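You operate a simulated robot arm through the tools that you are given. There is no shell and no other tool. Be economical: measure what you need, move in short steps, check, and stop when the job is done.

Carry out the task below with a simulated robot arm. There is one attempt and no reset: what you move stays moved.

JOB
Aim the sensor box till its lamp lights, then try belt 2.
Fine: the one between the narrow belts; the blue lever beside it to FREE first, back to HOLD before starting; run the belt four seconds or more, then stop it; other controls and tubs stay.

Only the result counts: the job must be done as asked and must still hold three seconds after the hand-in. Knocking over, shifting, dropping, spilling or breaking anything else fails it.

ROBOT AND FRAMES
A 7-joint arm with a two-finger gripper on a trunk, on a base that drives. Base frame: it is fixed to the floor where the robot stands at the start and does not move with it; the origin is under the middle of the robot, x ahead of it, y to its left, z up. Units: mm, rad, N and s.
With the tool pointing down near the work surface it reaches from about 120 to 680 mm from the robot's upright axis, wherever it stands. Its first joint turns from -2.496 to 2.496 rad. Places, roughly: blue belt with the curved rail [100, 1200, 800]; blue button [300, -400, 900]; blue lever beside the hand wheel [200, 800, 700]; blue lever beside the sensor box [800, 0, 1000]; blue lever of the left belt [300, 100, 800]; dial of the left belt [400, -100, 900]; green button of the left belt [400, -300, 900]; green button of the right belt [700, 500, 1000]; grey button of the left belt [300, -200, 900]; grey button of the right belt [700, 400, 1000]; grey tub [-500, 1250, 1000]; hand wheel [300, 700, 700]; left blue belt [900, 700, 900]; lower turn switch of the steel switch box [-200, 900, 600]; red button beside the motor [400, 600, 800]; red button under the grey button box [300, -300, 700]. Payload 2.45 kg.
The TCP is the grasp point between the finger pads, 26 mm short of the fingertips. In the tool frame z runs along the fingers and y along their closing line. Largest opening 96 mm; the body of the gripper starts 69 mm behind the TCP.
Orientation is that of the tool frame in the base frame, as a unit quaternion [w, x, y, z]. With the fingers straight down and closing along the base's y, the tool's x points along the base's -x, its y along +y and its z along -z.

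CONTROLS
- The arm moves only by the tool drive_tool. Its argument "motion" is a list that holds one entry, the list of rows, each a list of 7 numbers: the opening, from 0 (shut) to 1 (fully open), then the shift along the tool's x, y, z in units of 30 mm (1.0 is 30 mm), then the turn, a rotation vector about the tool's x, y, z in units of 8 degrees (1.0 is 8 degrees). In form: [[[jaw, dx, dy, dz, ax, ay, az], ...]]. A call has 1 to 8 rows; each row shifts and turns the commanded pose from where the row before left it, along the tool's axes as they then stand. A call with a number of a shift or a turn outside -1 to 1 is refused whole. Rows are played at 5 a second. More than 50 mm and 0.15 rad between two rows, or a gripper value outside its range, and nothing of the call is played. A pose out of reach is approached as far as the arm can. The call stops where the force on the tool passes 90 N (or 10 N more than at its start, if that is more) or the arm is blocked; 0.2 s more then pass. Each finger halts on what it meets, pressing with about 43 N; the grip force reading is that of the motor and also rises with nothing between the fingers. The clock runs only during rows and for 0.2 s after the last one: add rows that do not move to give the fingers time. The reply holds the time, the measured pose of the TCP, the force on the tool along the base axes, the opening and the grip force, in the units named above and with some noise, with the torque about the TCP (base axes, N m) and any sound that the robot's microphone picked up.
- Cameras (640 x 400 px; columns grow to the right, rows downward): "scene" is now at [15, 198.8, 1456.6]; the picture's right is [0.15, -0.99, 0.00], its down [-0.77, -0.11, -0.63] and it looks along [0.63, 0.09, -0.77] (base axes); focal length 214 px, centre (320, 200). "wrist" rides on the gripper at [82, 3, -98] in the tool frame; the picture's right is [-0.04, 1.00, 0.00], its down [-0.73, -0.03, -0.68] and it looks along [-0.68, -0.03, 0.73] (tool axes); focal length 256 px, centre (320, 200). There is no depth. A picture from a camera that has moved, and an enlarged one, comes with that camera's place and axes in the base frame and with its lens. The place of the scene camera against the robot may be out by one fixed shift of up to 18 mm in any direction.
- capture(camera): a new picture of that camera. The clock stands still meanwhile.
- lift_body(by): slides the trunk up (or, below 0, down) by that many mm; the arm and the scene camera ride with it, the base frame stays. It gives what a move gives, with no picture.
- base_move(legs): drives the robot by 1 to 6 legs, each [ahead, turn to the left] in mm and rad, along the robot's own axes; the way and the turn of a leg run together, so that a leg with both is an arc; at most 1500 mm and 3.142 rad a leg. The arm and the cameras ride along, it lands a little off, and it stops where it bumps. It gives what a move gives.
- aim_head(pan, tilt): turns the head with the scene camera to pan (to the left, within 2.705 rad either way) and tilt (down, from -0.506 to 1.204), counted from straight ahead of the robot. It gives what a move gives.
- enlarge(camera, box): a new picture of the part [left, top, right, bottom] of that camera's present view, enlarged. The clock stands still meanwhile.
- hand_in(): hands the job in; it is judged then, once.

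Work in short steps. Places have to be worked out from the pictures, the camera data and where the tool is seen: move nearer, look again, correct. Check each grasp and each placing, and mend what went wrong. You have 120 turns and 82 pictures in all, those below and enlarged ones among them. Open the gripper and draw the arm clear of the work before you hand the job in, unless the task says otherwise; then end with one line.

The tools are called after "Request:" as a command line: name --argument value ..., lists and objects as JSON in quotes. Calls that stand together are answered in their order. drive_tool: Moves the arm, as the interface text tells. Its arguments: {"type":"object","properties":{"motion":{"type":"array","items":{"type":"array","items":{"type":"array","items":{"type":"number"}}}}},"required":["motion"]} The other tools are called the same way: lift_body (by) slides the trunk up or down; base_move (legs) drives the base; aim_head (pan, tilt) turns the head that bears the scene camera; capture (camera) takes a picture; enlarge (camera, box) takes an enlarged picture of a part of a camera's view; hand_in () hands the job in.

At the start:

```text
t: 0.0
eef_pos: [492.3, 53.7, 1214.4]
orientation: [0.0, 0.001, 1.0, 0.0]
ft_force: [0.4, 0.2, -0.1]
torque: [0.04, -0.03, 0.01]
width: 96.3
grip_force: 0.1
trunk travel left (down, up): [-523.0, 117.0]
robot x, y, heading: [-1.2, 2.1, -0.001]
head pan, tilt: [0.148, 0.887]
```

scene: 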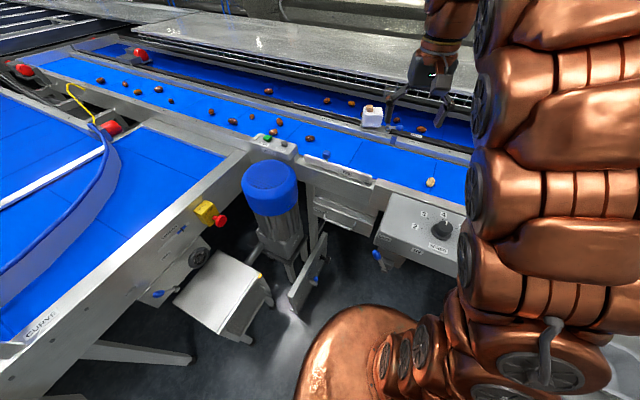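
wrist: 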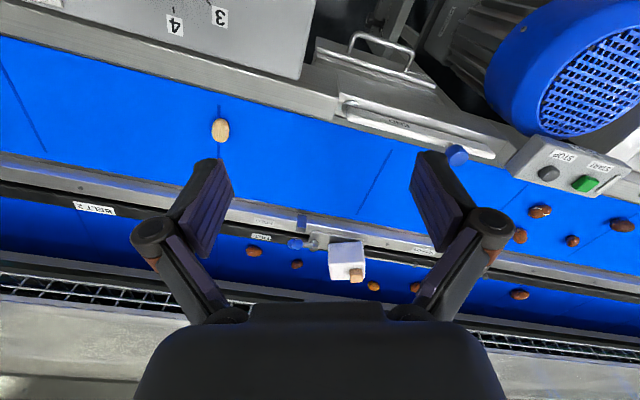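

I'll look closely at the sensor box and its surroundings from the wrist camera and the scene camera.

Request:
enlarge --camera "wrist" --box '[220, 200, 460, 320]'

Request:
enlarge --camera "scene" --box '[240, 70, 480, 220]'

Request:
enlarge --camera "wrist" --box '[0, 120, 240, 270]'

Request:
enlarge --camera "scene" --box '[340, 160, 480, 280]'

```text
2.67 times, centred on (340, 260) of wrist
camera zoom: at [410.8, 57.3, 1311.7], right [0.04, 1.0, 0.0], down [0.73, -0.03, 0.68], along [0.68, -0.03, -0.73], focal length 683 px, centre (267, 40)
```

zoom: 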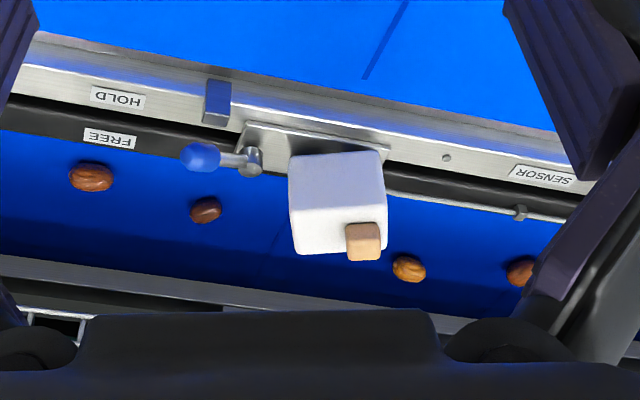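

```text
2.67 times, centred on (360, 145) of scene
camera zoom: at [15.0, 198.8, 1456.6], right [0.15, -0.99, 0.0], down [-0.77, -0.11, -0.63], along [0.63, 0.09, -0.77], focal length 572 px, centre (213, 347)
```

zoom: 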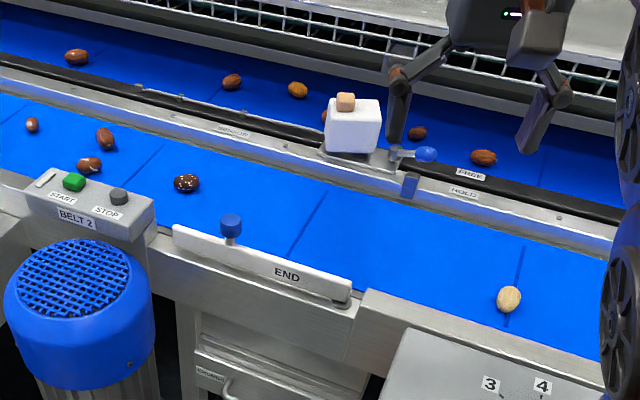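

```text
2.67 times, centred on (120, 195) of wrist
camera zoom: at [410.8, 57.3, 1311.7], right [0.04, 1.0, 0.0], down [0.73, -0.03, 0.68], along [0.68, -0.03, -0.73], focal length 683 px, centre (853, 213)
```

zoom: 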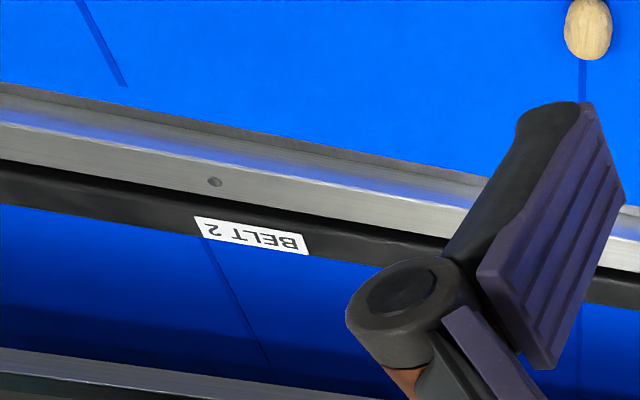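

```text
3.33 times, centred on (410, 220) of scene
camera zoom: at [15.0, 198.8, 1456.6], right [0.15, -0.99, 0.0], down [-0.77, -0.11, -0.63], along [0.63, 0.09, -0.77], focal length 715 px, centre (20, 133)
```

zoom: 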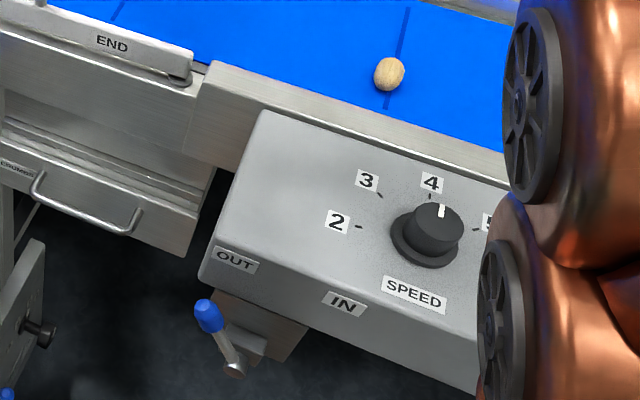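

I'll look to the right for the other button box and its labels.

Request:
aim_head --pan -0.75 --tilt 0.9

Request:
capture --camera "scene"

Request:
aim_head --pan 0.5 --tilt 0.6

Request:
capture --camera "scene"

```text
t: 1.2
eef_pos: [490.7, 53.9, 1212.8]
orientation: [0.0, 0.0, 1.0, 0.0]
ft_force: [0.3, -0.2, -0.5]
torque: [0.01, 0.01, -0.01]
width: 96.0
grip_force: 0.1
trunk travel left (down, up): [-523.0, 117.0]
robot x, y, heading: [0.1, 1.0, 0.001]
head pan, tilt: [-0.75, 0.901]
```

```text
75 pictures are left
camera scene: at [-5.1, 136.2, 1455.5], right [-0.68, -0.73, 0.0], down [-0.57, 0.53, -0.62], along [0.45, -0.42, -0.78], focal length 214 px, centre (320, 200)
```

scene: 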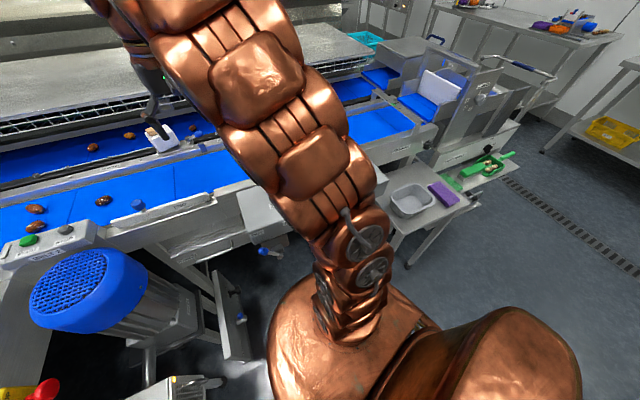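

```text
t: 2.6
eef_pos: [492.5, 53.4, 1212.7]
orientation: [0.0, 0.0, 1.0, 0.0]
ft_force: [-0.5, -0.4, 0.7]
torque: [-0.02, -0.01, 0.0]
width: 95.9
grip_force: 0.0
trunk travel left (down, up): [-523.0, 117.0]
robot x, y, heading: [-2.4, -0.4, -0.005]
head pan, tilt: [0.499, 0.6]
```

```text
74 pictures are left
camera scene: at [17.2, 229.9, 1480.3], right [0.48, -0.88, 0.0], down [-0.5, -0.27, -0.82], along [0.72, 0.39, -0.57], focal length 214 px, centre (320, 200)
```

scene: 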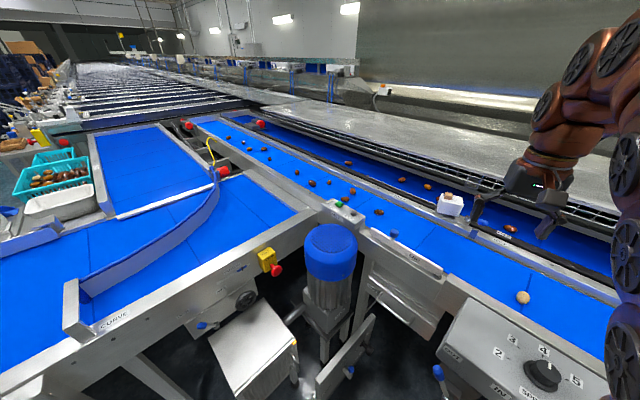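

I'll look steeply down to see the floor space in front of the base.

Request:
aim_head --pan 0.0 --tilt 1.204

Request:
capture --camera "scene"

Request:
aim_head --pan 0.9 --tilt 1.204

Request:
capture --camera "scene"

```text
t: 3.6
eef_pos: [492.0, 54.2, 1212.0]
orientation: [0.0, 0.0, 1.0, 0.0]
ft_force: [0.3, -0.3, 0.2]
torque: [0.02, 0.04, 0.0]
width: 95.9
grip_force: 0.0
trunk travel left (down, up): [-523.0, 117.0]
robot x, y, heading: [-1.7, -3.5, 0.003]
head pan, tilt: [0.0, 1.201]
```

```text
73 pictures are left
camera scene: at [-4.4, 187.7, 1435.7], right [0.0, -1.0, 0.0], down [-0.93, 0.0, -0.36], along [0.36, 0.0, -0.93], focal length 214 px, centre (320, 200)
```

scene: 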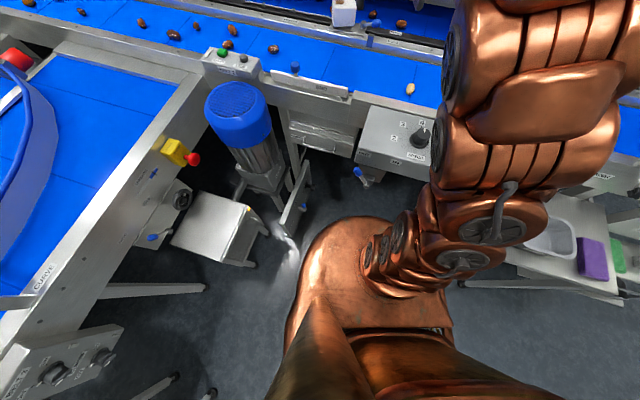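

```text
t: 4.8
eef_pos: [490.7, 53.9, 1212.6]
orientation: [0.0, 0.0, 1.0, 0.0]
ft_force: [0.6, -0.3, 0.1]
torque: [-0.02, 0.0, 0.0]
width: 95.9
grip_force: 0.1
trunk travel left (down, up): [-523.0, 117.0]
robot x, y, heading: [-1.4, -0.3, -0.002]
head pan, tilt: [0.901, 1.201]
```

```text
72 pictures are left
camera scene: at [-25.6, 231.4, 1435.7], right [0.78, -0.62, 0.0], down [-0.58, -0.73, -0.36], along [0.23, 0.28, -0.93], focal length 214 px, centre (320, 200)
```

scene: 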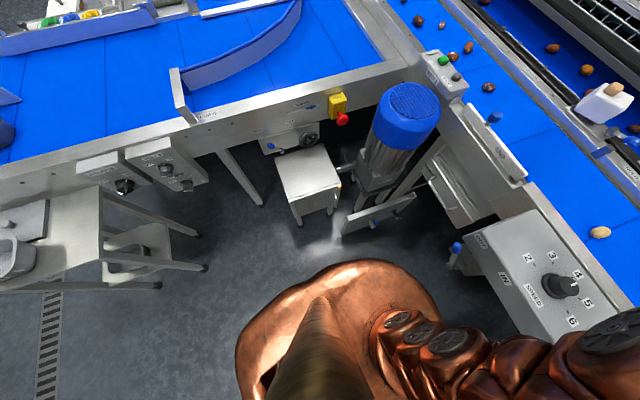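

The floor ahead is clear, with the speed box edge near x≈350 at z≈830–900. I'll drive 120 mm ahead to bring the sensor box in reach, then look.

Request:
base_move --legs '[[120, 0]]'

Request:
aim_head --pan -0.1 --tilt 1.1

Request:
capture --camera "scene"

Request:
capture --camera "wrist"

```text
t: 6.1
eef_pos: [610.7, 54.5, 1213.4]
orientation: [-0.001, -0.001, 1.0, 0.0]
ft_force: [-1.4, 0.2, 1.5]
torque: [-0.01, -0.01, 0.03]
width: 96.0
grip_force: 0.1
trunk travel left (down, up): [-523.0, 117.0]
robot x, y, heading: [122.1, 1.5, -0.001]
head pan, tilt: [0.901, 1.201]
```

```text
t: 7.3
eef_pos: [612.0, 54.5, 1213.2]
orientation: [0.0, -0.001, 1.0, 0.0]
ft_force: [-0.5, 1.3, -1.2]
torque: [0.0, -0.01, -0.01]
width: 96.0
grip_force: 0.1
trunk travel left (down, up): [-523.0, 117.0]
robot x, y, heading: [120.5, 0.2, 0.01]
head pan, tilt: [-0.099, 1.1]
```

```text
71 pictures are left
camera scene: at [121.9, 181.5, 1441.7], right [-0.1, -1.0, 0.0], down [-0.89, 0.09, -0.45], along [0.45, -0.04, -0.89], focal length 214 px, centre (320, 200)
```

scene: 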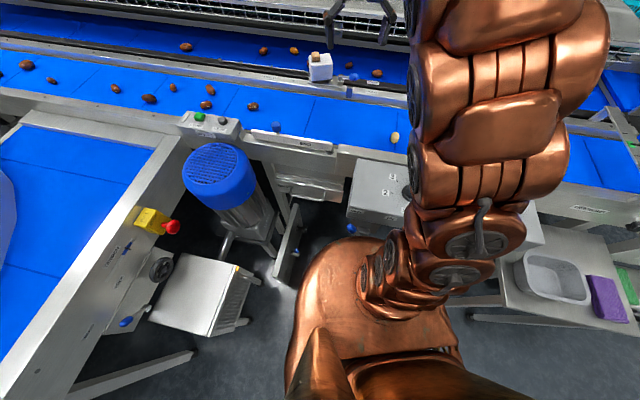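

```text
70 pictures are left
camera wrist: at [530.4, 58.1, 1311.8], right [0.04, 1.0, 0.0], down [0.73, -0.03, 0.68], along [0.68, -0.03, -0.73], focal length 256 px, centre (320, 200)
```

wrist: 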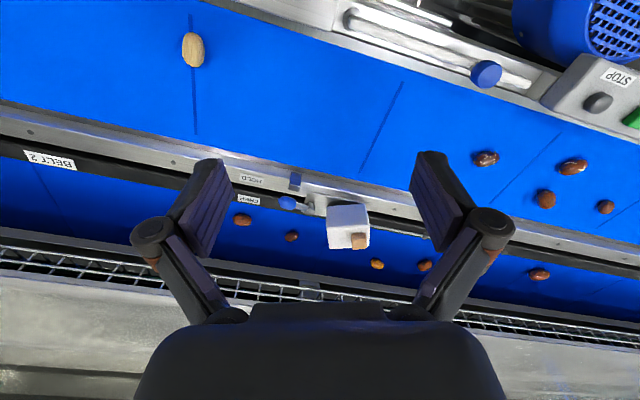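

Triangulating from the two wrist views, the sensor box is near (944, 96, 962). I'll move the hand forward, staying high, to test reach and look closer.

Request:
drive_tool --motion '[[[1, -1, 0, 0, 0, 0, 0], [1, -1, 0, 0, 0, 0, 0], [1, -1, 0, 0, 0, 0, 0], [1, -1, 0, 0, 0, 0, 0], [1, -1, 0, 0, 0, 0, 0], [1, -1, 0, 0, 0, 0, 0]]]'

Request:
capture --camera "wrist"

Request:
enlarge --camera "scene" --box '[250, 20, 450, 150]'

```text
t: 8.7
eef_pos: [706.8, 53.4, 1176.3]
orientation: [0.0, -0.002, 1.0, 0.0]
ft_force: [-0.5, -0.2, -0.9]
torque: [-0.02, 0.01, -0.03]
width: 96.3
grip_force: 0.1
out of reach, approached as far as the arm can: row 2, 3, 4, 5, 6
trunk travel left (down, up): [-523.0, 117.0]
robot x, y, heading: [119.3, -0.5, 0.001]
head pan, tilt: [-0.099, 1.1]
```

```text
69 pictures are left
camera wrist: at [625.6, 57.6, 1274.1], right [0.04, 1.0, 0.0], down [0.73, -0.03, 0.68], along [0.68, -0.03, -0.73], focal length 256 px, centre (320, 200)
```

wrist: 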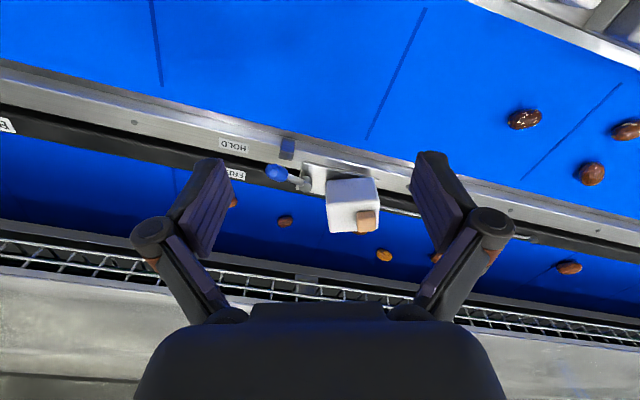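

```text
3.08 times, centred on (350, 85) of scene
camera zoom: at [121.9, 181.5, 1441.7], right [-0.1, -1.0, 0.0], down [-0.89, 0.09, -0.45], along [0.45, -0.04, -0.89], focal length 660 px, centre (228, 554)
```

zoom: 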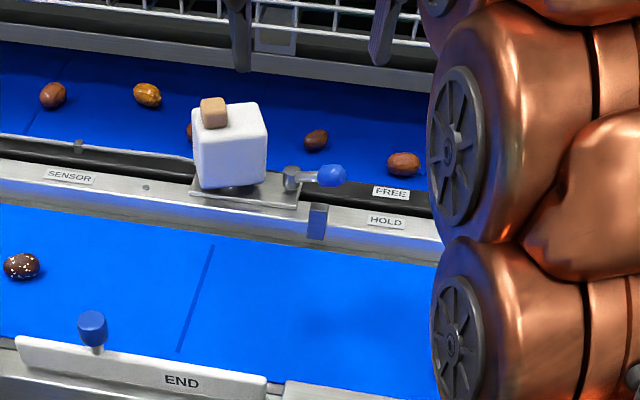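

The hand is out of reach at this height, so the base has to go closer. I'll view the clearance between the robot and the speed box.

Request:
aim_head --pan -0.5 --tilt 1.204

Request:
capture --camera "scene"

Request:
aim_head --pan 0.5 --tilt 1.204

Request:
capture --camera "scene"

```text
t: 9.6
eef_pos: [705.8, 54.4, 1175.3]
orientation: [0.0, 0.0, 1.0, 0.0]
ft_force: [0.1, 0.4, 0.8]
torque: [0.0, 0.01, 0.01]
width: 96.1
grip_force: 0.1
trunk travel left (down, up): [-523.0, 117.0]
robot x, y, heading: [120.1, -0.1, 0.003]
head pan, tilt: [-0.499, 1.201]
```

```text
67 pictures are left
camera scene: at [108.3, 161.0, 1435.7], right [-0.48, -0.88, 0.0], down [-0.82, 0.44, -0.36], along [0.32, -0.17, -0.93], focal length 214 px, centre (320, 200)
```

scene: 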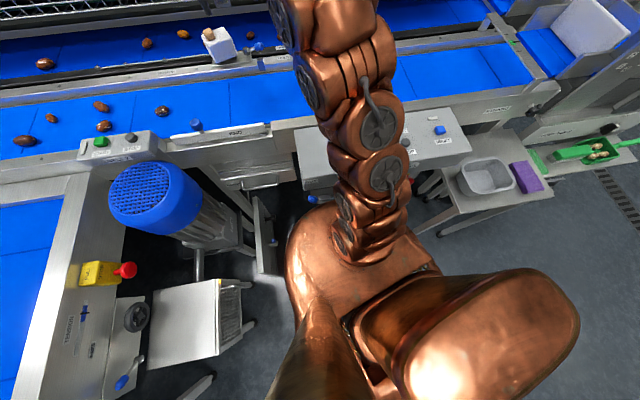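

```text
t: 10.9
eef_pos: [706.9, 54.1, 1175.3]
orientation: [0.0, -0.001, 1.0, -0.001]
ft_force: [0.2, 0.9, -0.3]
torque: [0.02, 0.01, 0.01]
width: 96.0
grip_force: 0.0
trunk travel left (down, up): [-523.0, 117.0]
robot x, y, heading: [116.5, -0.1, 0.004]
head pan, tilt: [0.499, 1.201]
```

```text
66 pictures are left
camera scene: at [108.1, 214.5, 1435.7], right [0.48, -0.88, 0.0], down [-0.82, -0.45, -0.36], along [0.32, 0.17, -0.93], focal length 214 px, centre (320, 200)
```

scene: 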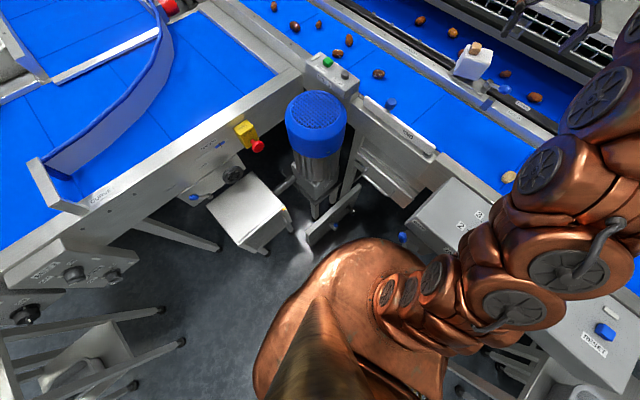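

I'll zoom on the gap between the shell and the blue IN/OUT lever before driving any closer.

Request:
enlarge --camera "scene" --box '[320, 180, 480, 300]'

```text
3.33 times, centred on (400, 240) of scene
camera zoom: at [108.1, 214.5, 1435.7], right [0.48, -0.88, 0.0], down [-0.82, -0.45, -0.36], along [0.32, 0.17, -0.93], focal length 715 px, centre (53, 67)
```

zoom: 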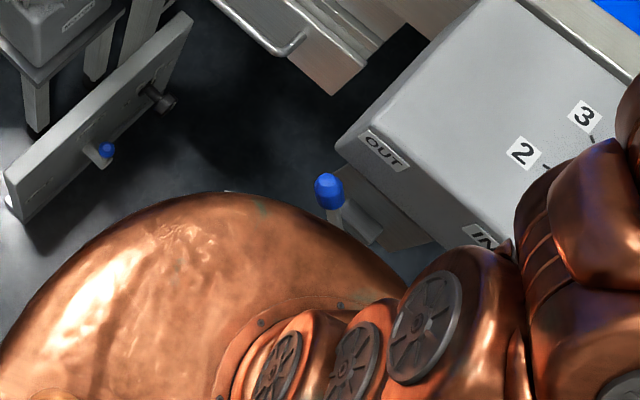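

The lever is clear but close to the shell. I'd rather gain reach by tilting the tool forward, so I'll tilt 32° and see where the arm gets to.

Request:
drive_tool --motion '[[[1, 0, 0, 0, 0, -1, 0], [1, 0, 0, 0, 0, -1, 0], [1, 0, 0, 0, 0, -1, 0], [1, 0, 0, 0, 0, -1, 0], [1, 0, 0, 0, 0, 0, 0]]]'

Request:
capture --camera "wrist"

```text
t: 12.1
eef_pos: [708.9, 54.5, 1175.4]
orientation: [0.276, -0.001, 0.961, 0.0]
ft_force: [0.3, -0.3, -0.7]
torque: [0.03, -0.01, -0.01]
width: 96.0
grip_force: 0.1
trunk travel left (down, up): [-523.0, 117.0]
robot x, y, heading: [117.8, 1.7, 0.004]
head pan, tilt: [0.499, 1.201]
```

```text
64 pictures are left
camera wrist: at [587.2, 57.5, 1215.3], right [0.03, 1.0, 0.02], down [0.26, -0.03, 0.96], along [0.96, -0.03, -0.26], focal length 256 px, centre (320, 200)
```

wrist: 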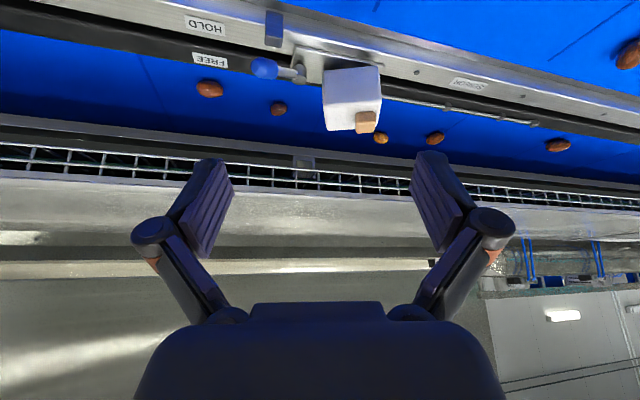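

There's a small plate on the far rail, possibly the sensor's reflector. I'll zoom in on it and on the lever.

Request:
enlarge --camera "wrist" --box '[180, 0, 440, 180]'

```text
2.22 times, centred on (310, 90) of wrist
camera zoom: at [587.2, 57.5, 1215.3], right [0.03, 1.0, 0.02], down [0.26, -0.03, 0.96], along [0.96, -0.03, -0.26], focal length 569 px, centre (342, 444)
```

zoom: 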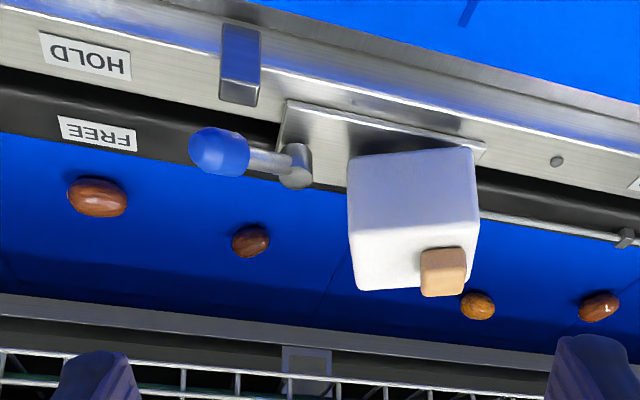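

I'll get nearer, keeping the fingers well above the box.

Request:
drive_tool --motion '[[[1, -0.44, 0, 0.87, 0, 0, 0], [1, -0.44, 0, 0.87, 0, 0, 0], [1, -0.44, 0, 0.87, 0, 0, 0], [1, -0.44, 0, 0.87, 0, 0, 0]]]'

Request:
capture --camera "wrist"

```text
t: 13.1
eef_pos: [807.4, 54.4, 1113.3]
orientation: [0.276, 0.0, 0.961, 0.0]
ft_force: [0.2, 0.2, 0.4]
torque: [0.01, 0.02, -0.01]
width: 95.9
grip_force: 0.0
trunk travel left (down, up): [-523.0, 117.0]
robot x, y, heading: [117.8, 0.4, 0.0]
head pan, tilt: [0.499, 1.201]
```

```text
62 pictures are left
camera wrist: at [687.0, 57.5, 1154.0], right [0.03, 1.0, 0.02], down [0.26, -0.03, 0.96], along [0.96, -0.03, -0.26], focal length 256 px, centre (320, 200)
```

wrist: 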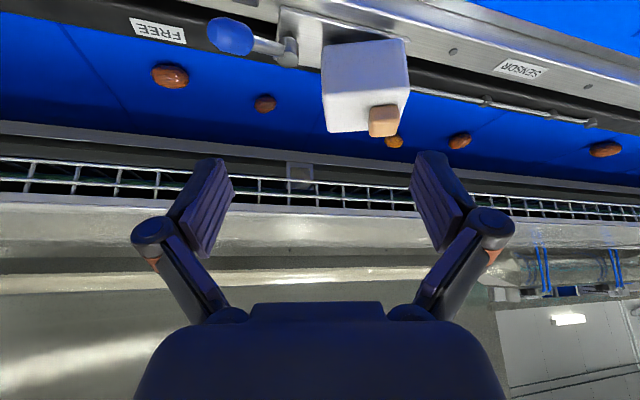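

Reach is good this way. For an overhead view I'll spin the tool 180° about its axis, so the camera rides above and looks down.

Request:
drive_tool --motion '[[[1, 0, 0, 0, 0, 0, 1], [1, 0, 0, 0, 0, 0, 1], [1, 0, 0, 0, 0, 0, 1], [1, 0, 0, 0, 0, 0, 1], [1, 0, 0, 0, 0, 0, 1], [1, 0, 0, 0, 0, 0, 1], [1, 0, 0, 0, 0, 0, 1], [1, 0, 0, 0, 0, 0, 1]]]'

Request:
drive_tool --motion '[[[1, 0, 0, 0, 0, 0, 1], [1, 0, 0, 0, 0, 0, 1], [1, 0, 0, 0, 0, 0, 1], [1, 0, 0, 0, 0, 0, 1], [1, 0, 0, 0, 0, 0, 1], [1, 0, 0, 0, 0, 0, 1], [1, 0, 0, 0, 0, 0, 1], [1, 0, 0, 0, 0, 0, 1]]]'

Request:
drive_tool --motion '[[[1, 0, 0, 0, 0, 0, 1], [1, 0, 0, 0, 0, 0, 1], [1, 0, 0, 0, 0, 0, 1], [1, 0, 0, 0, 0, 0, 1], [1, 0, 0, 0, 0, 0, 1], [1, 0, 0, 0, 0, 0, 1], [1, 0, 0, 0, 0, 0, 0.5]]]'

Request:
capture --camera "wrist"

```text
t: 14.9
eef_pos: [808.2, 53.8, 1114.0]
orientation: [0.235, 0.509, 0.815, 0.147]
ft_force: [0.3, -1.1, 0.9]
torque: [0.02, 0.0, -0.04]
width: 96.2
grip_force: 0.1
trunk travel left (down, up): [-523.0, 117.0]
robot x, y, heading: [121.9, 2.4, -0.003]
head pan, tilt: [0.499, 1.201]
```

```text
t: 16.7
eef_pos: [808.4, 53.5, 1115.6]
orientation: [0.121, 0.864, 0.421, 0.248]
ft_force: [-0.3, -0.4, 0.0]
torque: [0.02, -0.01, 0.02]
width: 96.1
grip_force: 0.0
trunk travel left (down, up): [-523.0, 117.0]
robot x, y, heading: [120.7, 0.5, -0.003]
head pan, tilt: [0.499, 1.201]
```

```text
t: 18.3
eef_pos: [807.1, 54.0, 1114.6]
orientation: [-0.001, 0.961, 0.0, 0.276]
ft_force: [-0.3, -0.5, -0.1]
torque: [0.03, 0.03, -0.02]
width: 95.6
grip_force: 0.1
trunk travel left (down, up): [-523.0, 117.0]
robot x, y, heading: [119.1, 0.6, 0.002]
head pan, tilt: [0.499, 1.201]
```

```text
61 pictures are left
camera wrist: at [825.4, 50.6, 1241.3], right [-0.03, -1.0, -0.02], down [-0.98, 0.03, 0.19], along [-0.18, 0.03, -0.98], focal length 256 px, centre (320, 200)
```

wrist: 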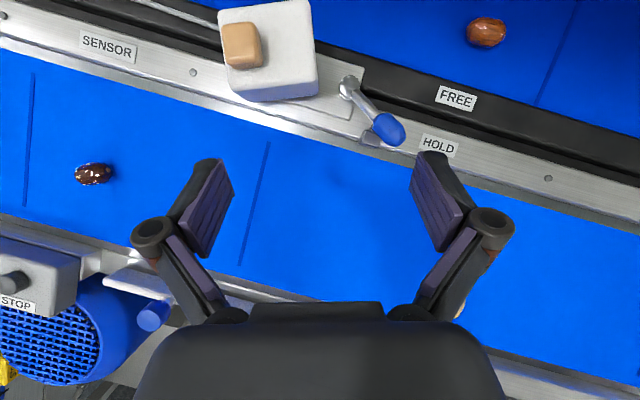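

From above, the lever is at HOLD, its tip near (852,-14,965), pivot near (895,25), rail top z≈911, stop post top ~943. I'll shut the gripper and place the fingertips on the robot side of the knob, above the post.

Request:
drive_tool --motion '[[[0, -0.53, 0.69, 0.38, 0, 0, 0], [0, -0.53, 0.69, 0.38, 0, 0, 0], [0, -0.53, 0.69, 0.38, 0, 0, 0], [0, 0, 0, 0, 0, 0, 0], [0, 0, 0, 0, 0, 0, 0], [0, 0, 0, 0, 0, 0, 0]]]'

Request:
capture --camera "wrist"

```text
t: 19.7
eef_pos: [782.7, -9.8, 1064.1]
orientation: [0.0, 0.961, 0.001, 0.275]
ft_force: [0.1, 0.1, -0.1]
torque: [-0.02, 0.01, 0.02]
width: 0.2
grip_force: 28.2
trunk travel left (down, up): [-523.0, 117.0]
robot x, y, heading: [119.3, -1.6, -0.0]
head pan, tilt: [0.499, 1.201]
```

```text
60 pictures are left
camera wrist: at [800.6, -12.6, 1190.7], right [-0.03, -1.0, -0.02], down [-0.98, 0.03, 0.19], along [-0.19, 0.03, -0.98], focal length 256 px, centre (320, 200)
```

wrist: 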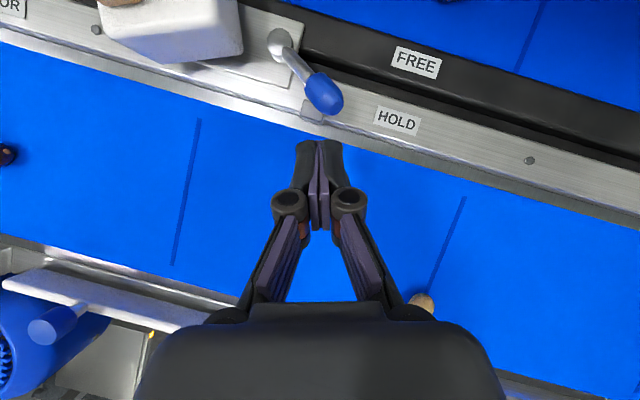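

Knob reads (847,-13). I'll descend behind it to TCP z≈980.

Request:
drive_tool --motion '[[[0, -0.49, 0, 0.79, 0, 0, 0], [0, -0.49, 0, 0.79, 0, 0, 0], [0, -0.49, 0, 0.79, 0, 0, 0], [0, 0, 0, 0, 0, 0, 0]]]'

Request:
capture --camera "wrist"

```text
t: 20.7
eef_pos: [786.3, -7.8, 974.8]
orientation: [0.001, 0.961, 0.0, 0.276]
ft_force: [-0.3, 0.5, -0.5]
torque: [0.02, -0.02, 0.01]
width: 0.0
grip_force: 28.5
trunk travel left (down, up): [-523.0, 117.0]
robot x, y, heading: [120.7, -1.1, 0.003]
head pan, tilt: [0.499, 1.201]
```

```text
59 pictures are left
camera wrist: at [803.7, -10.8, 1103.3], right [-0.03, -1.0, -0.02], down [-0.98, 0.03, 0.19], along [-0.19, 0.03, -0.98], focal length 256 px, centre (320, 200)
```

wrist: 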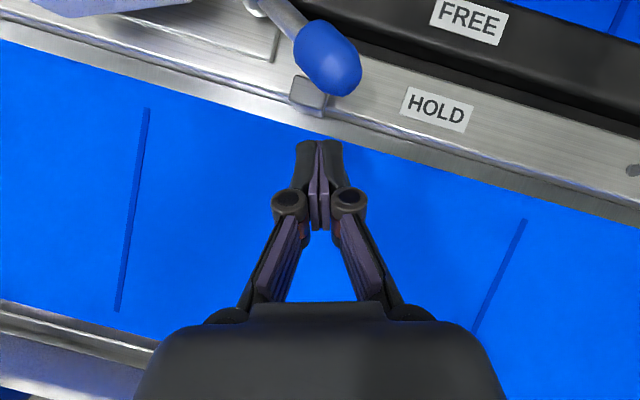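

Knob refined to (845,-13,~973). I'll raise 6 mm and push forward along +x.

Request:
drive_tool --motion '[[[0, 0.1, 0, -0.17, 0, 0, 0], [0, 0.6, 0, 0.37, 0, 0, 0], [0, 0.6, 0, 0.37, 0, 0, 0], [0, 0.4, 0, 0.25, 0, 0, 0], [0, 0.4, 0, 0.25, 0, 0, 0], [0, 0, 0, 0, 0, 0, 0]]]'

Request:
capture --camera "wrist"

```text
t: 22.1
eef_pos: [857.0, -8.6, 980.4]
orientation: [-0.001, 0.961, 0.001, 0.276]
ft_force: [-0.6, 0.3, -0.8]
torque: [0.0, 0.02, 0.0]
width: 0.0
grip_force: 29.2
trunk travel left (down, up): [-523.0, 117.0]
robot x, y, heading: [117.5, 4.5, -0.002]
head pan, tilt: [0.499, 1.201]
```

```text
58 pictures are left
camera wrist: at [874.6, -12.1, 1107.7], right [-0.03, -1.0, -0.02], down [-0.98, 0.03, 0.19], along [-0.19, 0.03, -0.98], focal length 256 px, centre (320, 200)
```

wrist: 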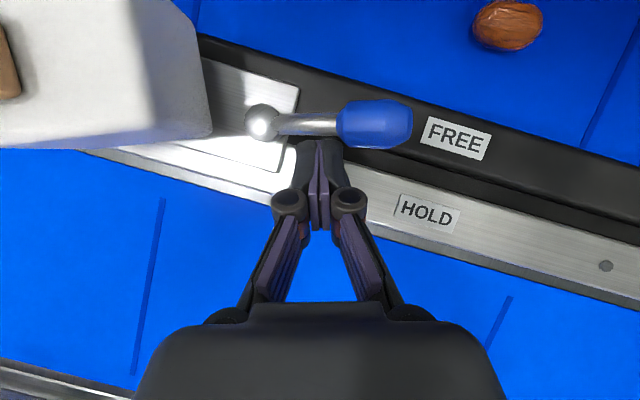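

The lever swings easily and now nearly points at FREE. I'll push on to find its end stop.

Request:
drive_tool --motion '[[[0, 0.3, 0, 0.19, 0, 0, 0], [0, 0.3, 0, 0.19, 0, 0, 0], [0, 0.3, 0, 0.19, 0, 0, 0], [0, 0, 0, 0, 0, 0, 0]]]'

Request:
capture --camera "wrist"

```text
t: 23.0
eef_pos: [873.4, -9.1, 985.0]
orientation: [0.001, 0.963, 0.0, 0.268]
ft_force: [-60.9, 1.6, 27.9]
torque: [-0.11, 0.31, -0.35]
width: 0.0
grip_force: 28.6
trunk travel left (down, up): [-523.0, 117.0]
robot x, y, heading: [116.6, -0.4, 0.004]
head pan, tilt: [0.499, 1.201]
stopped in row 4: the force on the tool passed its limit at 92 N (the readings are from after the stop); the commanded pose is now the measured one
```

```text
57 pictures are left
camera wrist: at [894.1, -12.3, 1110.7], right [-0.03, -1.0, -0.02], down [-0.98, 0.03, 0.2], along [-0.2, 0.03, -0.98], focal length 256 px, centre (320, 200)
```

wrist: 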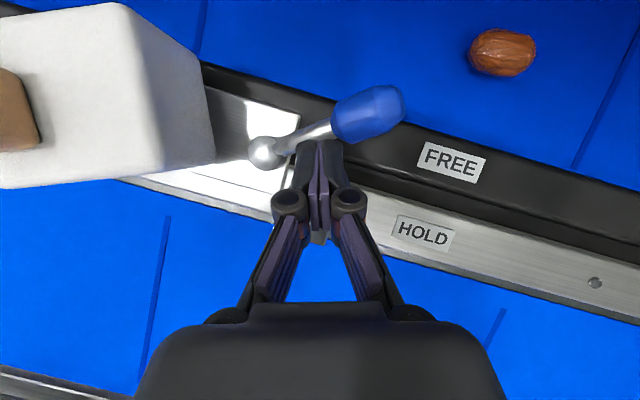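

The lever is hard against the FREE stop (92 N). I'll back off, rise and shift over to view the sensor box.

Request:
drive_tool --motion '[[[0, -0.64, 0, -0.4, 0, 0, 0], [0, -0.64, 0, -0.4, 0, 0, 0], [0, -0.2, 0, -0.6, 0, 0, 0], [0, 0.4, -0.83, -0.64, 0, 0, 0], [0, 0.4, -0.83, -0.64, 0, 0, 0], [0, 0.4, -0.83, -0.64, 0, 0, 0], [0, 0.4, -0.83, -0.64, 0, 0, 0]]]'

Request:
capture --camera "wrist"

```text
t: 24.6
eef_pos: [827.9, 63.6, 1052.2]
orientation: [0.0, 0.964, 0.0, 0.264]
ft_force: [0.2, -0.1, 0.3]
torque: [0.03, 0.0, 0.0]
width: 0.0
grip_force: 28.8
out of reach, approached as far as the arm can: row 7
trunk travel left (down, up): [-523.0, 117.0]
robot x, y, heading: [117.8, -1.5, -0.003]
head pan, tilt: [0.499, 1.201]
```

```text
56 pictures are left
camera wrist: at [849.4, 60.9, 1180.0], right [-0.04, -1.0, -0.02], down [-0.98, 0.03, 0.21], along [-0.21, 0.03, -0.98], focal length 256 px, centre (320, 200)
```

wrist: 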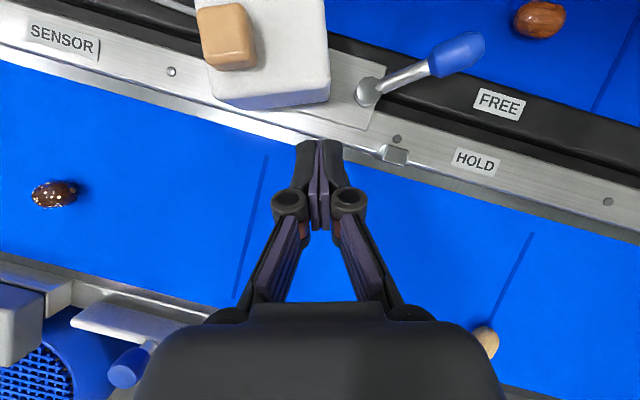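

Lever holds at FREE. The box's rear face is near x≈885, y 58–134, turned ~+6°, and the reflector lies around −22°, so I'll push the rear face near its +y end forward. First I descend behind it.

Request:
drive_tool --motion '[[[0, -0.58, -0.71, 0.59, 0, 0, 0], [0, -0.58, -0.71, 0.59, 0, 0, 0], [0, -0.58, -0.71, 0.59, 0, 0, 0], [0, 0, 0, 0, 0, 0, 0]]]'

Request:
capture --camera "wrist"

```text
t: 25.6
eef_pos: [808.6, 127.2, 977.1]
orientation: [0.0, 0.964, -0.001, 0.265]
ft_force: [-0.5, -0.8, 0.1]
torque: [0.0, -0.02, -0.02]
width: 0.3
grip_force: 28.8
trunk travel left (down, up): [-523.0, 117.0]
robot x, y, heading: [122.9, -6.6, 0.0]
head pan, tilt: [0.499, 1.201]
```

```text
55 pictures are left
camera wrist: at [829.1, 124.0, 1103.8], right [-0.04, -1.0, -0.02], down [-0.98, 0.03, 0.21], along [-0.21, 0.03, -0.98], focal length 256 px, centre (320, 200)
```

wrist: 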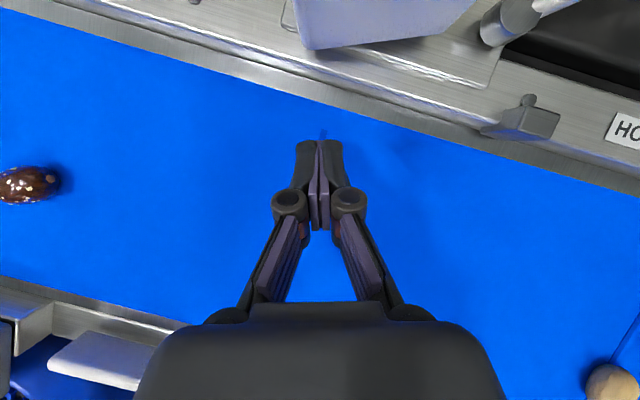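

Rear-left corner reads (888,133). I'll aim the head at the box and advance 42 mm, to just short of contact.

Request:
aim_head --pan -0.1 --tilt 0.65

Request:
drive_tool --motion '[[[0, 0.6, 0, 0.36, 0, 0, 0], [0, 0.6, 0, 0.36, 0, 0, 0], [0, 0, 0, 0, 0, 0, 0]]]'

Request:
capture --camera "scene"

Request:
capture --camera "wrist"

```text
t: 26.6
eef_pos: [808.9, 127.0, 976.8]
orientation: [0.001, 0.964, 0.0, 0.265]
ft_force: [0.3, -0.1, -0.2]
torque: [-0.01, 0.01, -0.01]
width: 0.0
grip_force: 28.2
trunk travel left (down, up): [-523.0, 117.0]
robot x, y, heading: [120.0, 0.3, 0.003]
head pan, tilt: [-0.099, 0.649]
```

```text
t: 27.4
eef_pos: [814.6, 123.8, 981.4]
orientation: [-0.002, 0.964, 0.001, 0.266]
ft_force: [0.0, -0.7, 0.6]
torque: [-0.01, 0.01, 0.02]
width: 0.2
grip_force: 28.5
out of reach, approached as far as the arm can: row 1, 2
trunk travel left (down, up): [-523.0, 117.0]
robot x, y, heading: [118.8, 0.7, 0.003]
head pan, tilt: [-0.099, 0.649]
```

```text
54 pictures are left
camera scene: at [144.5, 179.2, 1476.0], right [-0.1, -1.0, 0.0], down [-0.6, 0.06, -0.8], along [0.79, -0.08, -0.6], focal length 214 px, centre (320, 200)
```

scene: 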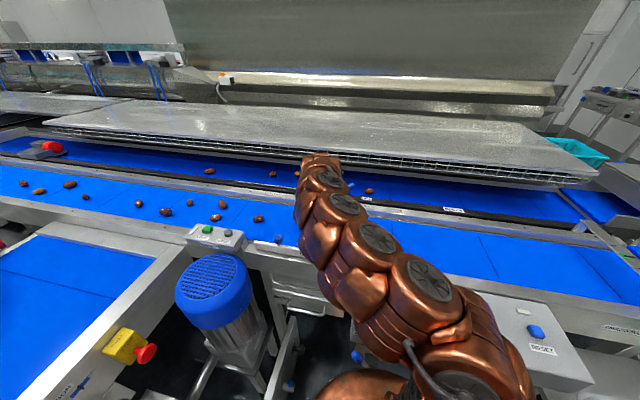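

```text
53 pictures are left
camera wrist: at [834.4, 120.4, 1106.0], right [-0.03, -1.0, -0.02], down [-0.98, 0.02, 0.21], along [-0.2, 0.03, -0.98], focal length 256 px, centre (320, 200)
```

wrist: 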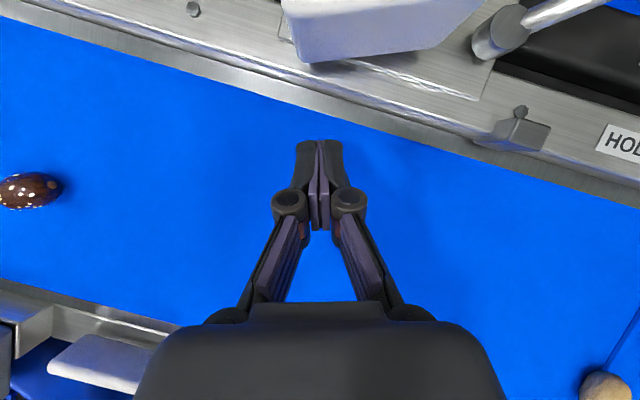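

The arm is at its limit here, so I'll tilt 16° further forward to gain reach and then advance.

Request:
drive_tool --motion '[[[0, 0, 0, 0, 0, 1, 0], [0, 0, 0, 0, 0, 1, 0], [0, 0.34, -0.07, 0.55, 0, 0, 0], [0, 0.34, -0.07, 0.55, 0, 0, 0], [0, 0, 0, 0, 0, 0, 0]]]'

Request:
capture --camera "wrist"

```text
t: 28.6
eef_pos: [851.4, 125.8, 969.5]
orientation: [0.0, 0.918, 0.0, 0.396]
ft_force: [-0.6, -0.1, 0.9]
torque: [0.02, 0.03, 0.02]
width: 0.3
grip_force: 28.7
trunk travel left (down, up): [-523.0, 117.0]
robot x, y, heading: [121.9, -1.4, 0.0]
head pan, tilt: [-0.099, 0.649]
```

```text
52 pictures are left
camera wrist: at [837.2, 123.4, 1098.0], right [-0.03, -1.0, -0.03], down [-1.0, 0.03, -0.07], along [0.07, 0.03, -1.0], focal length 256 px, centre (320, 200)
```

wrist: 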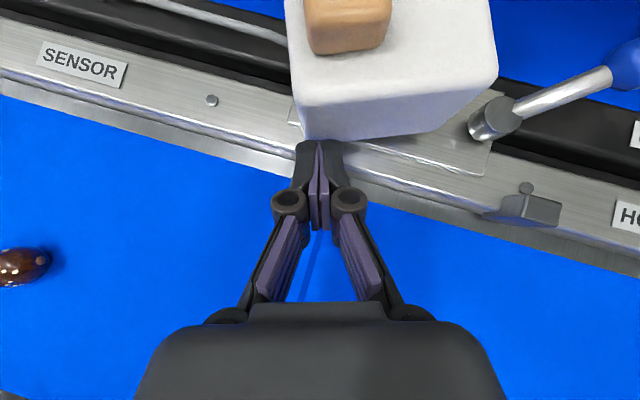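

The fingertips sit just behind the box's left rear corner and the lamp is in view. I'll push forward 8 mm.

Request:
drive_tool --motion '[[[0, 0.1, 0, 0.1, 0, 0, 0], [0, 0.08, 0, 0.09, 0, 0, 0], [0, 0, 0, 0, 0, 0, 0]]]'

Request:
capture --camera "wrist"

```text
t: 29.4
eef_pos: [857.4, 130.0, 971.9]
orientation: [-0.001, 0.918, 0.002, 0.397]
ft_force: [-23.6, 17.1, -2.3]
torque: [0.18, 0.25, 0.28]
width: 0.0
grip_force: 28.2
trunk travel left (down, up): [-523.0, 117.0]
robot x, y, heading: [116.4, 0.6, 0.006]
head pan, tilt: [-0.099, 0.649]
```

```text
51 pictures are left
camera wrist: at [843.4, 126.6, 1098.8], right [-0.03, -1.0, -0.03], down [-1.0, 0.03, -0.07], along [0.07, 0.03, -1.0], focal length 256 px, centre (320, 200)
```

wrist: 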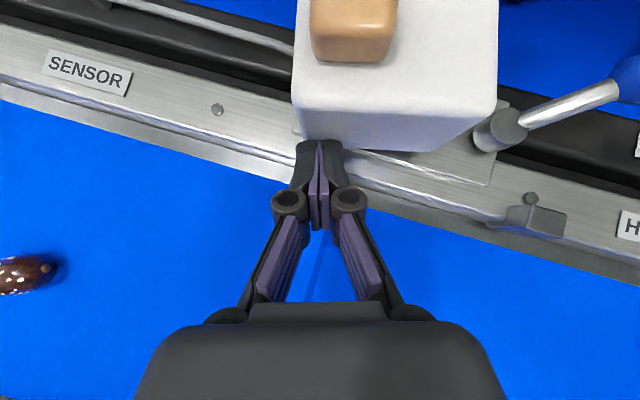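

The box turned about 10° clockwise and takes a steady push (~29 N). The lamp is still unlit, so I'll continue 4 mm.

Request:
drive_tool --motion '[[[0, 0.09, 0, 0.1, 0, 0, 0], [0, 0, 0, 0, 0, 0, 0]]]'

Request:
capture --camera "wrist"

```text
t: 30.0
eef_pos: [861.6, 131.7, 970.8]
orientation: [0.0, 0.918, 0.002, 0.396]
ft_force: [-41.8, 37.3, -5.4]
torque: [0.39, 0.51, 0.63]
width: 0.1
grip_force: 28.6
trunk travel left (down, up): [-523.0, 117.0]
robot x, y, heading: [122.5, -1.2, 0.002]
head pan, tilt: [-0.099, 0.649]
```

```text
50 pictures are left
camera wrist: at [846.9, 129.6, 1099.0], right [-0.03, -1.0, -0.03], down [-1.0, 0.03, -0.07], along [0.07, 0.02, -1.0], focal length 256 px, centre (320, 200)
```

wrist: 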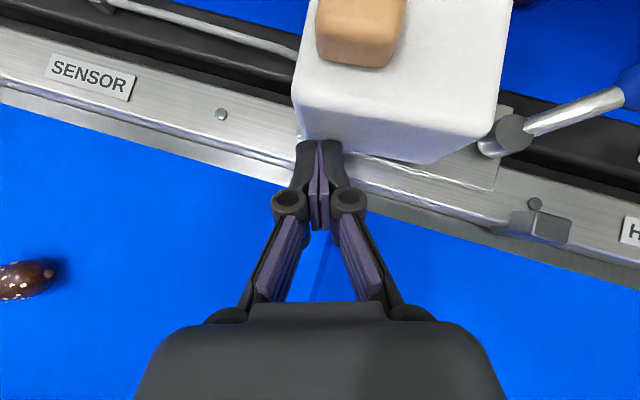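

Still turning (now about parallel with the rail); friction drags the fingers to +y. I'll push on 4 mm and relax 4 mm in +y.

Request:
drive_tool --motion '[[[0, 0.09, -0.15, 0.1, 0, 0, 0], [0, 0, 0, 0, 0, 0, 0]]]'

Request:
capture --camera "wrist"

```text
t: 30.6
eef_pos: [866.8, 136.1, 973.5]
orientation: [0.001, 0.918, 0.001, 0.397]
ft_force: [-28.2, 35.8, -10.5]
torque: [0.37, 0.5, 0.69]
width: 0.0
grip_force: 28.9
trunk travel left (down, up): [-523.0, 117.0]
robot x, y, heading: [120.8, -4.0, 0.001]
head pan, tilt: [-0.099, 0.649]
```

```text
49 pictures are left
camera wrist: at [852.2, 133.7, 1099.3], right [-0.03, -1.0, -0.03], down [-1.0, 0.03, -0.07], along [0.07, 0.03, -1.0], focal length 256 px, centre (320, 200)
```

wrist: 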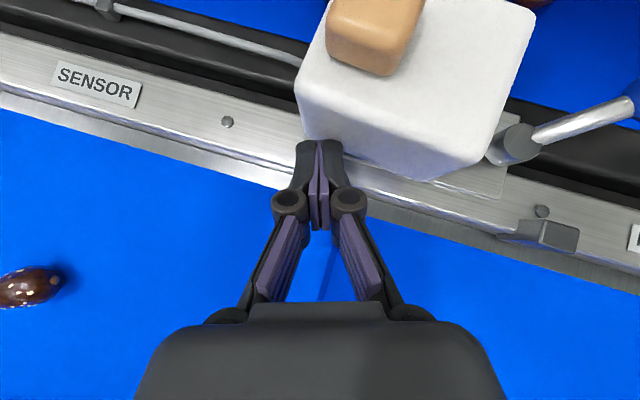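

Box now faces about −18°; lamp still dull. I'll take 2 mm steps.

Request:
drive_tool --motion '[[[0, 0.05, -0.08, 0.05, 0, 0, 0], [0, 0, 0, 0, 0, 0, 0]]]'

Request:
capture --camera "wrist"

```text
t: 31.2
eef_pos: [869.7, 138.0, 972.4]
orientation: [0.001, 0.918, 0.001, 0.397]
ft_force: [-24.6, 34.1, -8.8]
torque: [0.37, 0.41, 0.66]
width: 0.0
grip_force: 28.7
trunk travel left (down, up): [-523.0, 117.0]
robot x, y, heading: [118.1, -1.4, 0.004]
head pan, tilt: [-0.099, 0.649]
```

```text
48 pictures are left
camera wrist: at [854.6, 135.4, 1099.5], right [-0.03, -1.0, -0.03], down [-1.0, 0.03, -0.07], along [0.07, 0.02, -1.0], focal length 256 px, centre (320, 200)
```

wrist: 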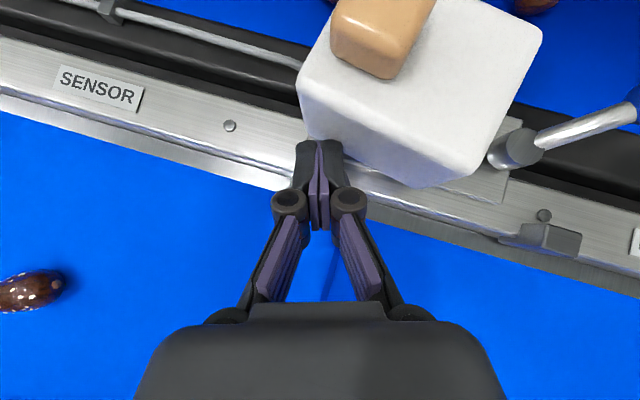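

Facing about −25°, still unlit. Another small step.

Request:
drive_tool --motion '[[[0, 0.03, -0.06, 0.03, 0, 0, 0], [0, 0, 0, 0, 0, 0, 0]]]'

Request:
capture --camera "wrist"

```text
t: 31.8
eef_pos: [871.8, 138.4, 973.4]
orientation: [0.001, 0.918, 0.001, 0.397]
ft_force: [-18.1, 31.5, -5.1]
torque: [0.31, 0.29, 0.65]
width: 0.0
grip_force: 28.2
trunk travel left (down, up): [-523.0, 117.0]
robot x, y, heading: [116.6, 0.6, 0.001]
head pan, tilt: [-0.099, 0.649]
```

```text
47 pictures are left
camera wrist: at [856.5, 136.2, 1099.8], right [-0.03, -1.0, -0.03], down [-1.0, 0.03, -0.07], along [0.07, 0.03, -1.0], focal length 256 px, centre (320, 200)
```

wrist: 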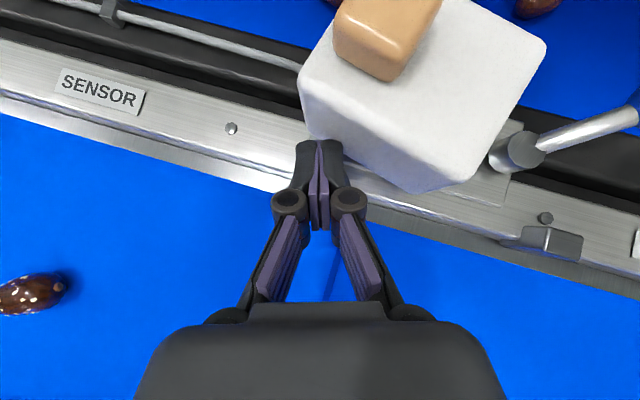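

The lamp hasn't shown at −18°, −26° or −28°; my reflector estimate is −20…−26°, so I may have skipped over the window. I'll back off and move to the other rear corner to look and nudge back finely.

Request:
drive_tool --motion '[[[0, -0.46, 0, -0.49, 0, 0, 0], [0, -0.46, 0, -0.49, 0, 0, 0], [0, 0, 0.88, 0, 0, 0, 0], [0, 0, 0.88, 0, 0, 0, 0], [0, 0, 0, 0, 0, 0, 0]]]'

Request:
enlarge --camera "wrist" --box '[160, 0, 480, 200]'

```text
t: 33.0
eef_pos: [832.9, 81.7, 969.8]
orientation: [0.0, 0.918, 0.001, 0.397]
ft_force: [0.8, -0.5, 1.6]
torque: [0.0, 0.02, -0.01]
width: 0.0
grip_force: 28.6
trunk travel left (down, up): [-523.0, 117.0]
robot x, y, heading: [114.8, 0.9, 0.001]
head pan, tilt: [-0.099, 0.649]
```

```text
2.00 times, centred on (320, 100) of wrist
camera zoom: at [817.3, 78.8, 1097.0], right [-0.03, -1.0, -0.03], down [-1.0, 0.03, -0.07], along [0.07, 0.03, -1.0], focal length 512 px, centre (320, 400)
```

zoom: 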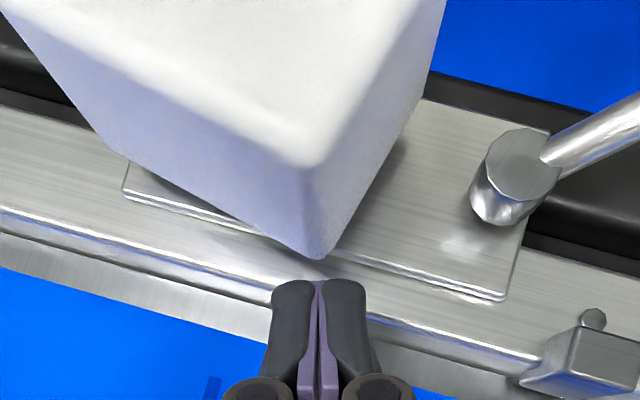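

The box faces about −30°, center (931,98), rear-right corner (876,84). I'll move to y≈103 just behind the rear face.

Request:
drive_tool --motion '[[[0, 0, -0.72, 0, 0, 0, 0], [0, 0.32, 0, 0.34, 0, 0, 0], [0, 0, 0, 0, 0, 0, 0]]]'

Request:
enlarge --camera "wrist" --box '[160, 0, 480, 200]'

```text
t: 33.8
eef_pos: [845.6, 103.6, 972.2]
orientation: [0.001, 0.918, -0.001, 0.396]
ft_force: [0.3, -0.8, -0.1]
torque: [0.01, 0.0, 0.01]
width: 0.0
grip_force: 28.2
trunk travel left (down, up): [-523.0, 117.0]
robot x, y, heading: [122.7, -0.1, -0.0]
head pan, tilt: [-0.099, 0.649]
```

```text
2.00 times, centred on (320, 100) of wrist
camera zoom: at [830.4, 100.8, 1098.6], right [-0.03, -1.0, -0.03], down [-1.0, 0.03, -0.07], along [0.07, 0.03, -1.0], focal length 512 px, centre (320, 400)
```

zoom: 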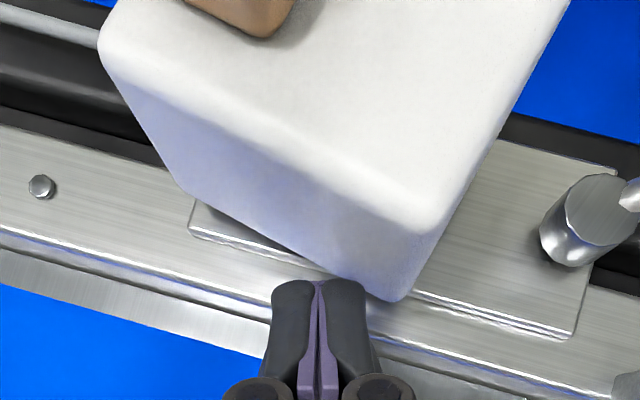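

I'll push diagonally (+x, −y) by about 8 mm along the face normal.

Request:
drive_tool --motion '[[[0, 0.16, 0.13, 0.17, 0, 0, 0], [0, 0, 0, 0, 0, 0, 0]]]'

Request:
enlarge --camera "wrist" --box '[160, 0, 480, 200]'

```text
t: 34.4
eef_pos: [849.1, 99.7, 970.9]
orientation: [0.0, 0.918, -0.001, 0.396]
ft_force: [-35.0, -4.1, -1.8]
torque: [-0.02, 0.34, -0.47]
width: 0.0
grip_force: 28.5
trunk travel left (down, up): [-523.0, 117.0]
robot x, y, heading: [116.8, 3.9, 0.003]
head pan, tilt: [-0.099, 0.649]
```

```text
2.00 times, centred on (320, 100) of wrist
camera zoom: at [835.3, 96.2, 1098.2], right [-0.03, -1.0, -0.03], down [-1.0, 0.03, -0.07], along [0.07, 0.03, -1.0], focal length 512 px, centre (320, 400)
```

zoom: 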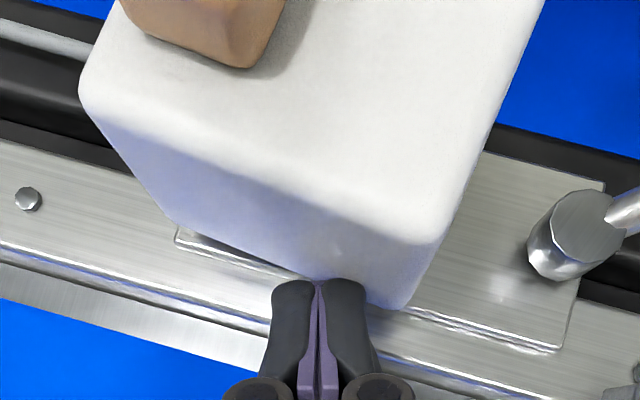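

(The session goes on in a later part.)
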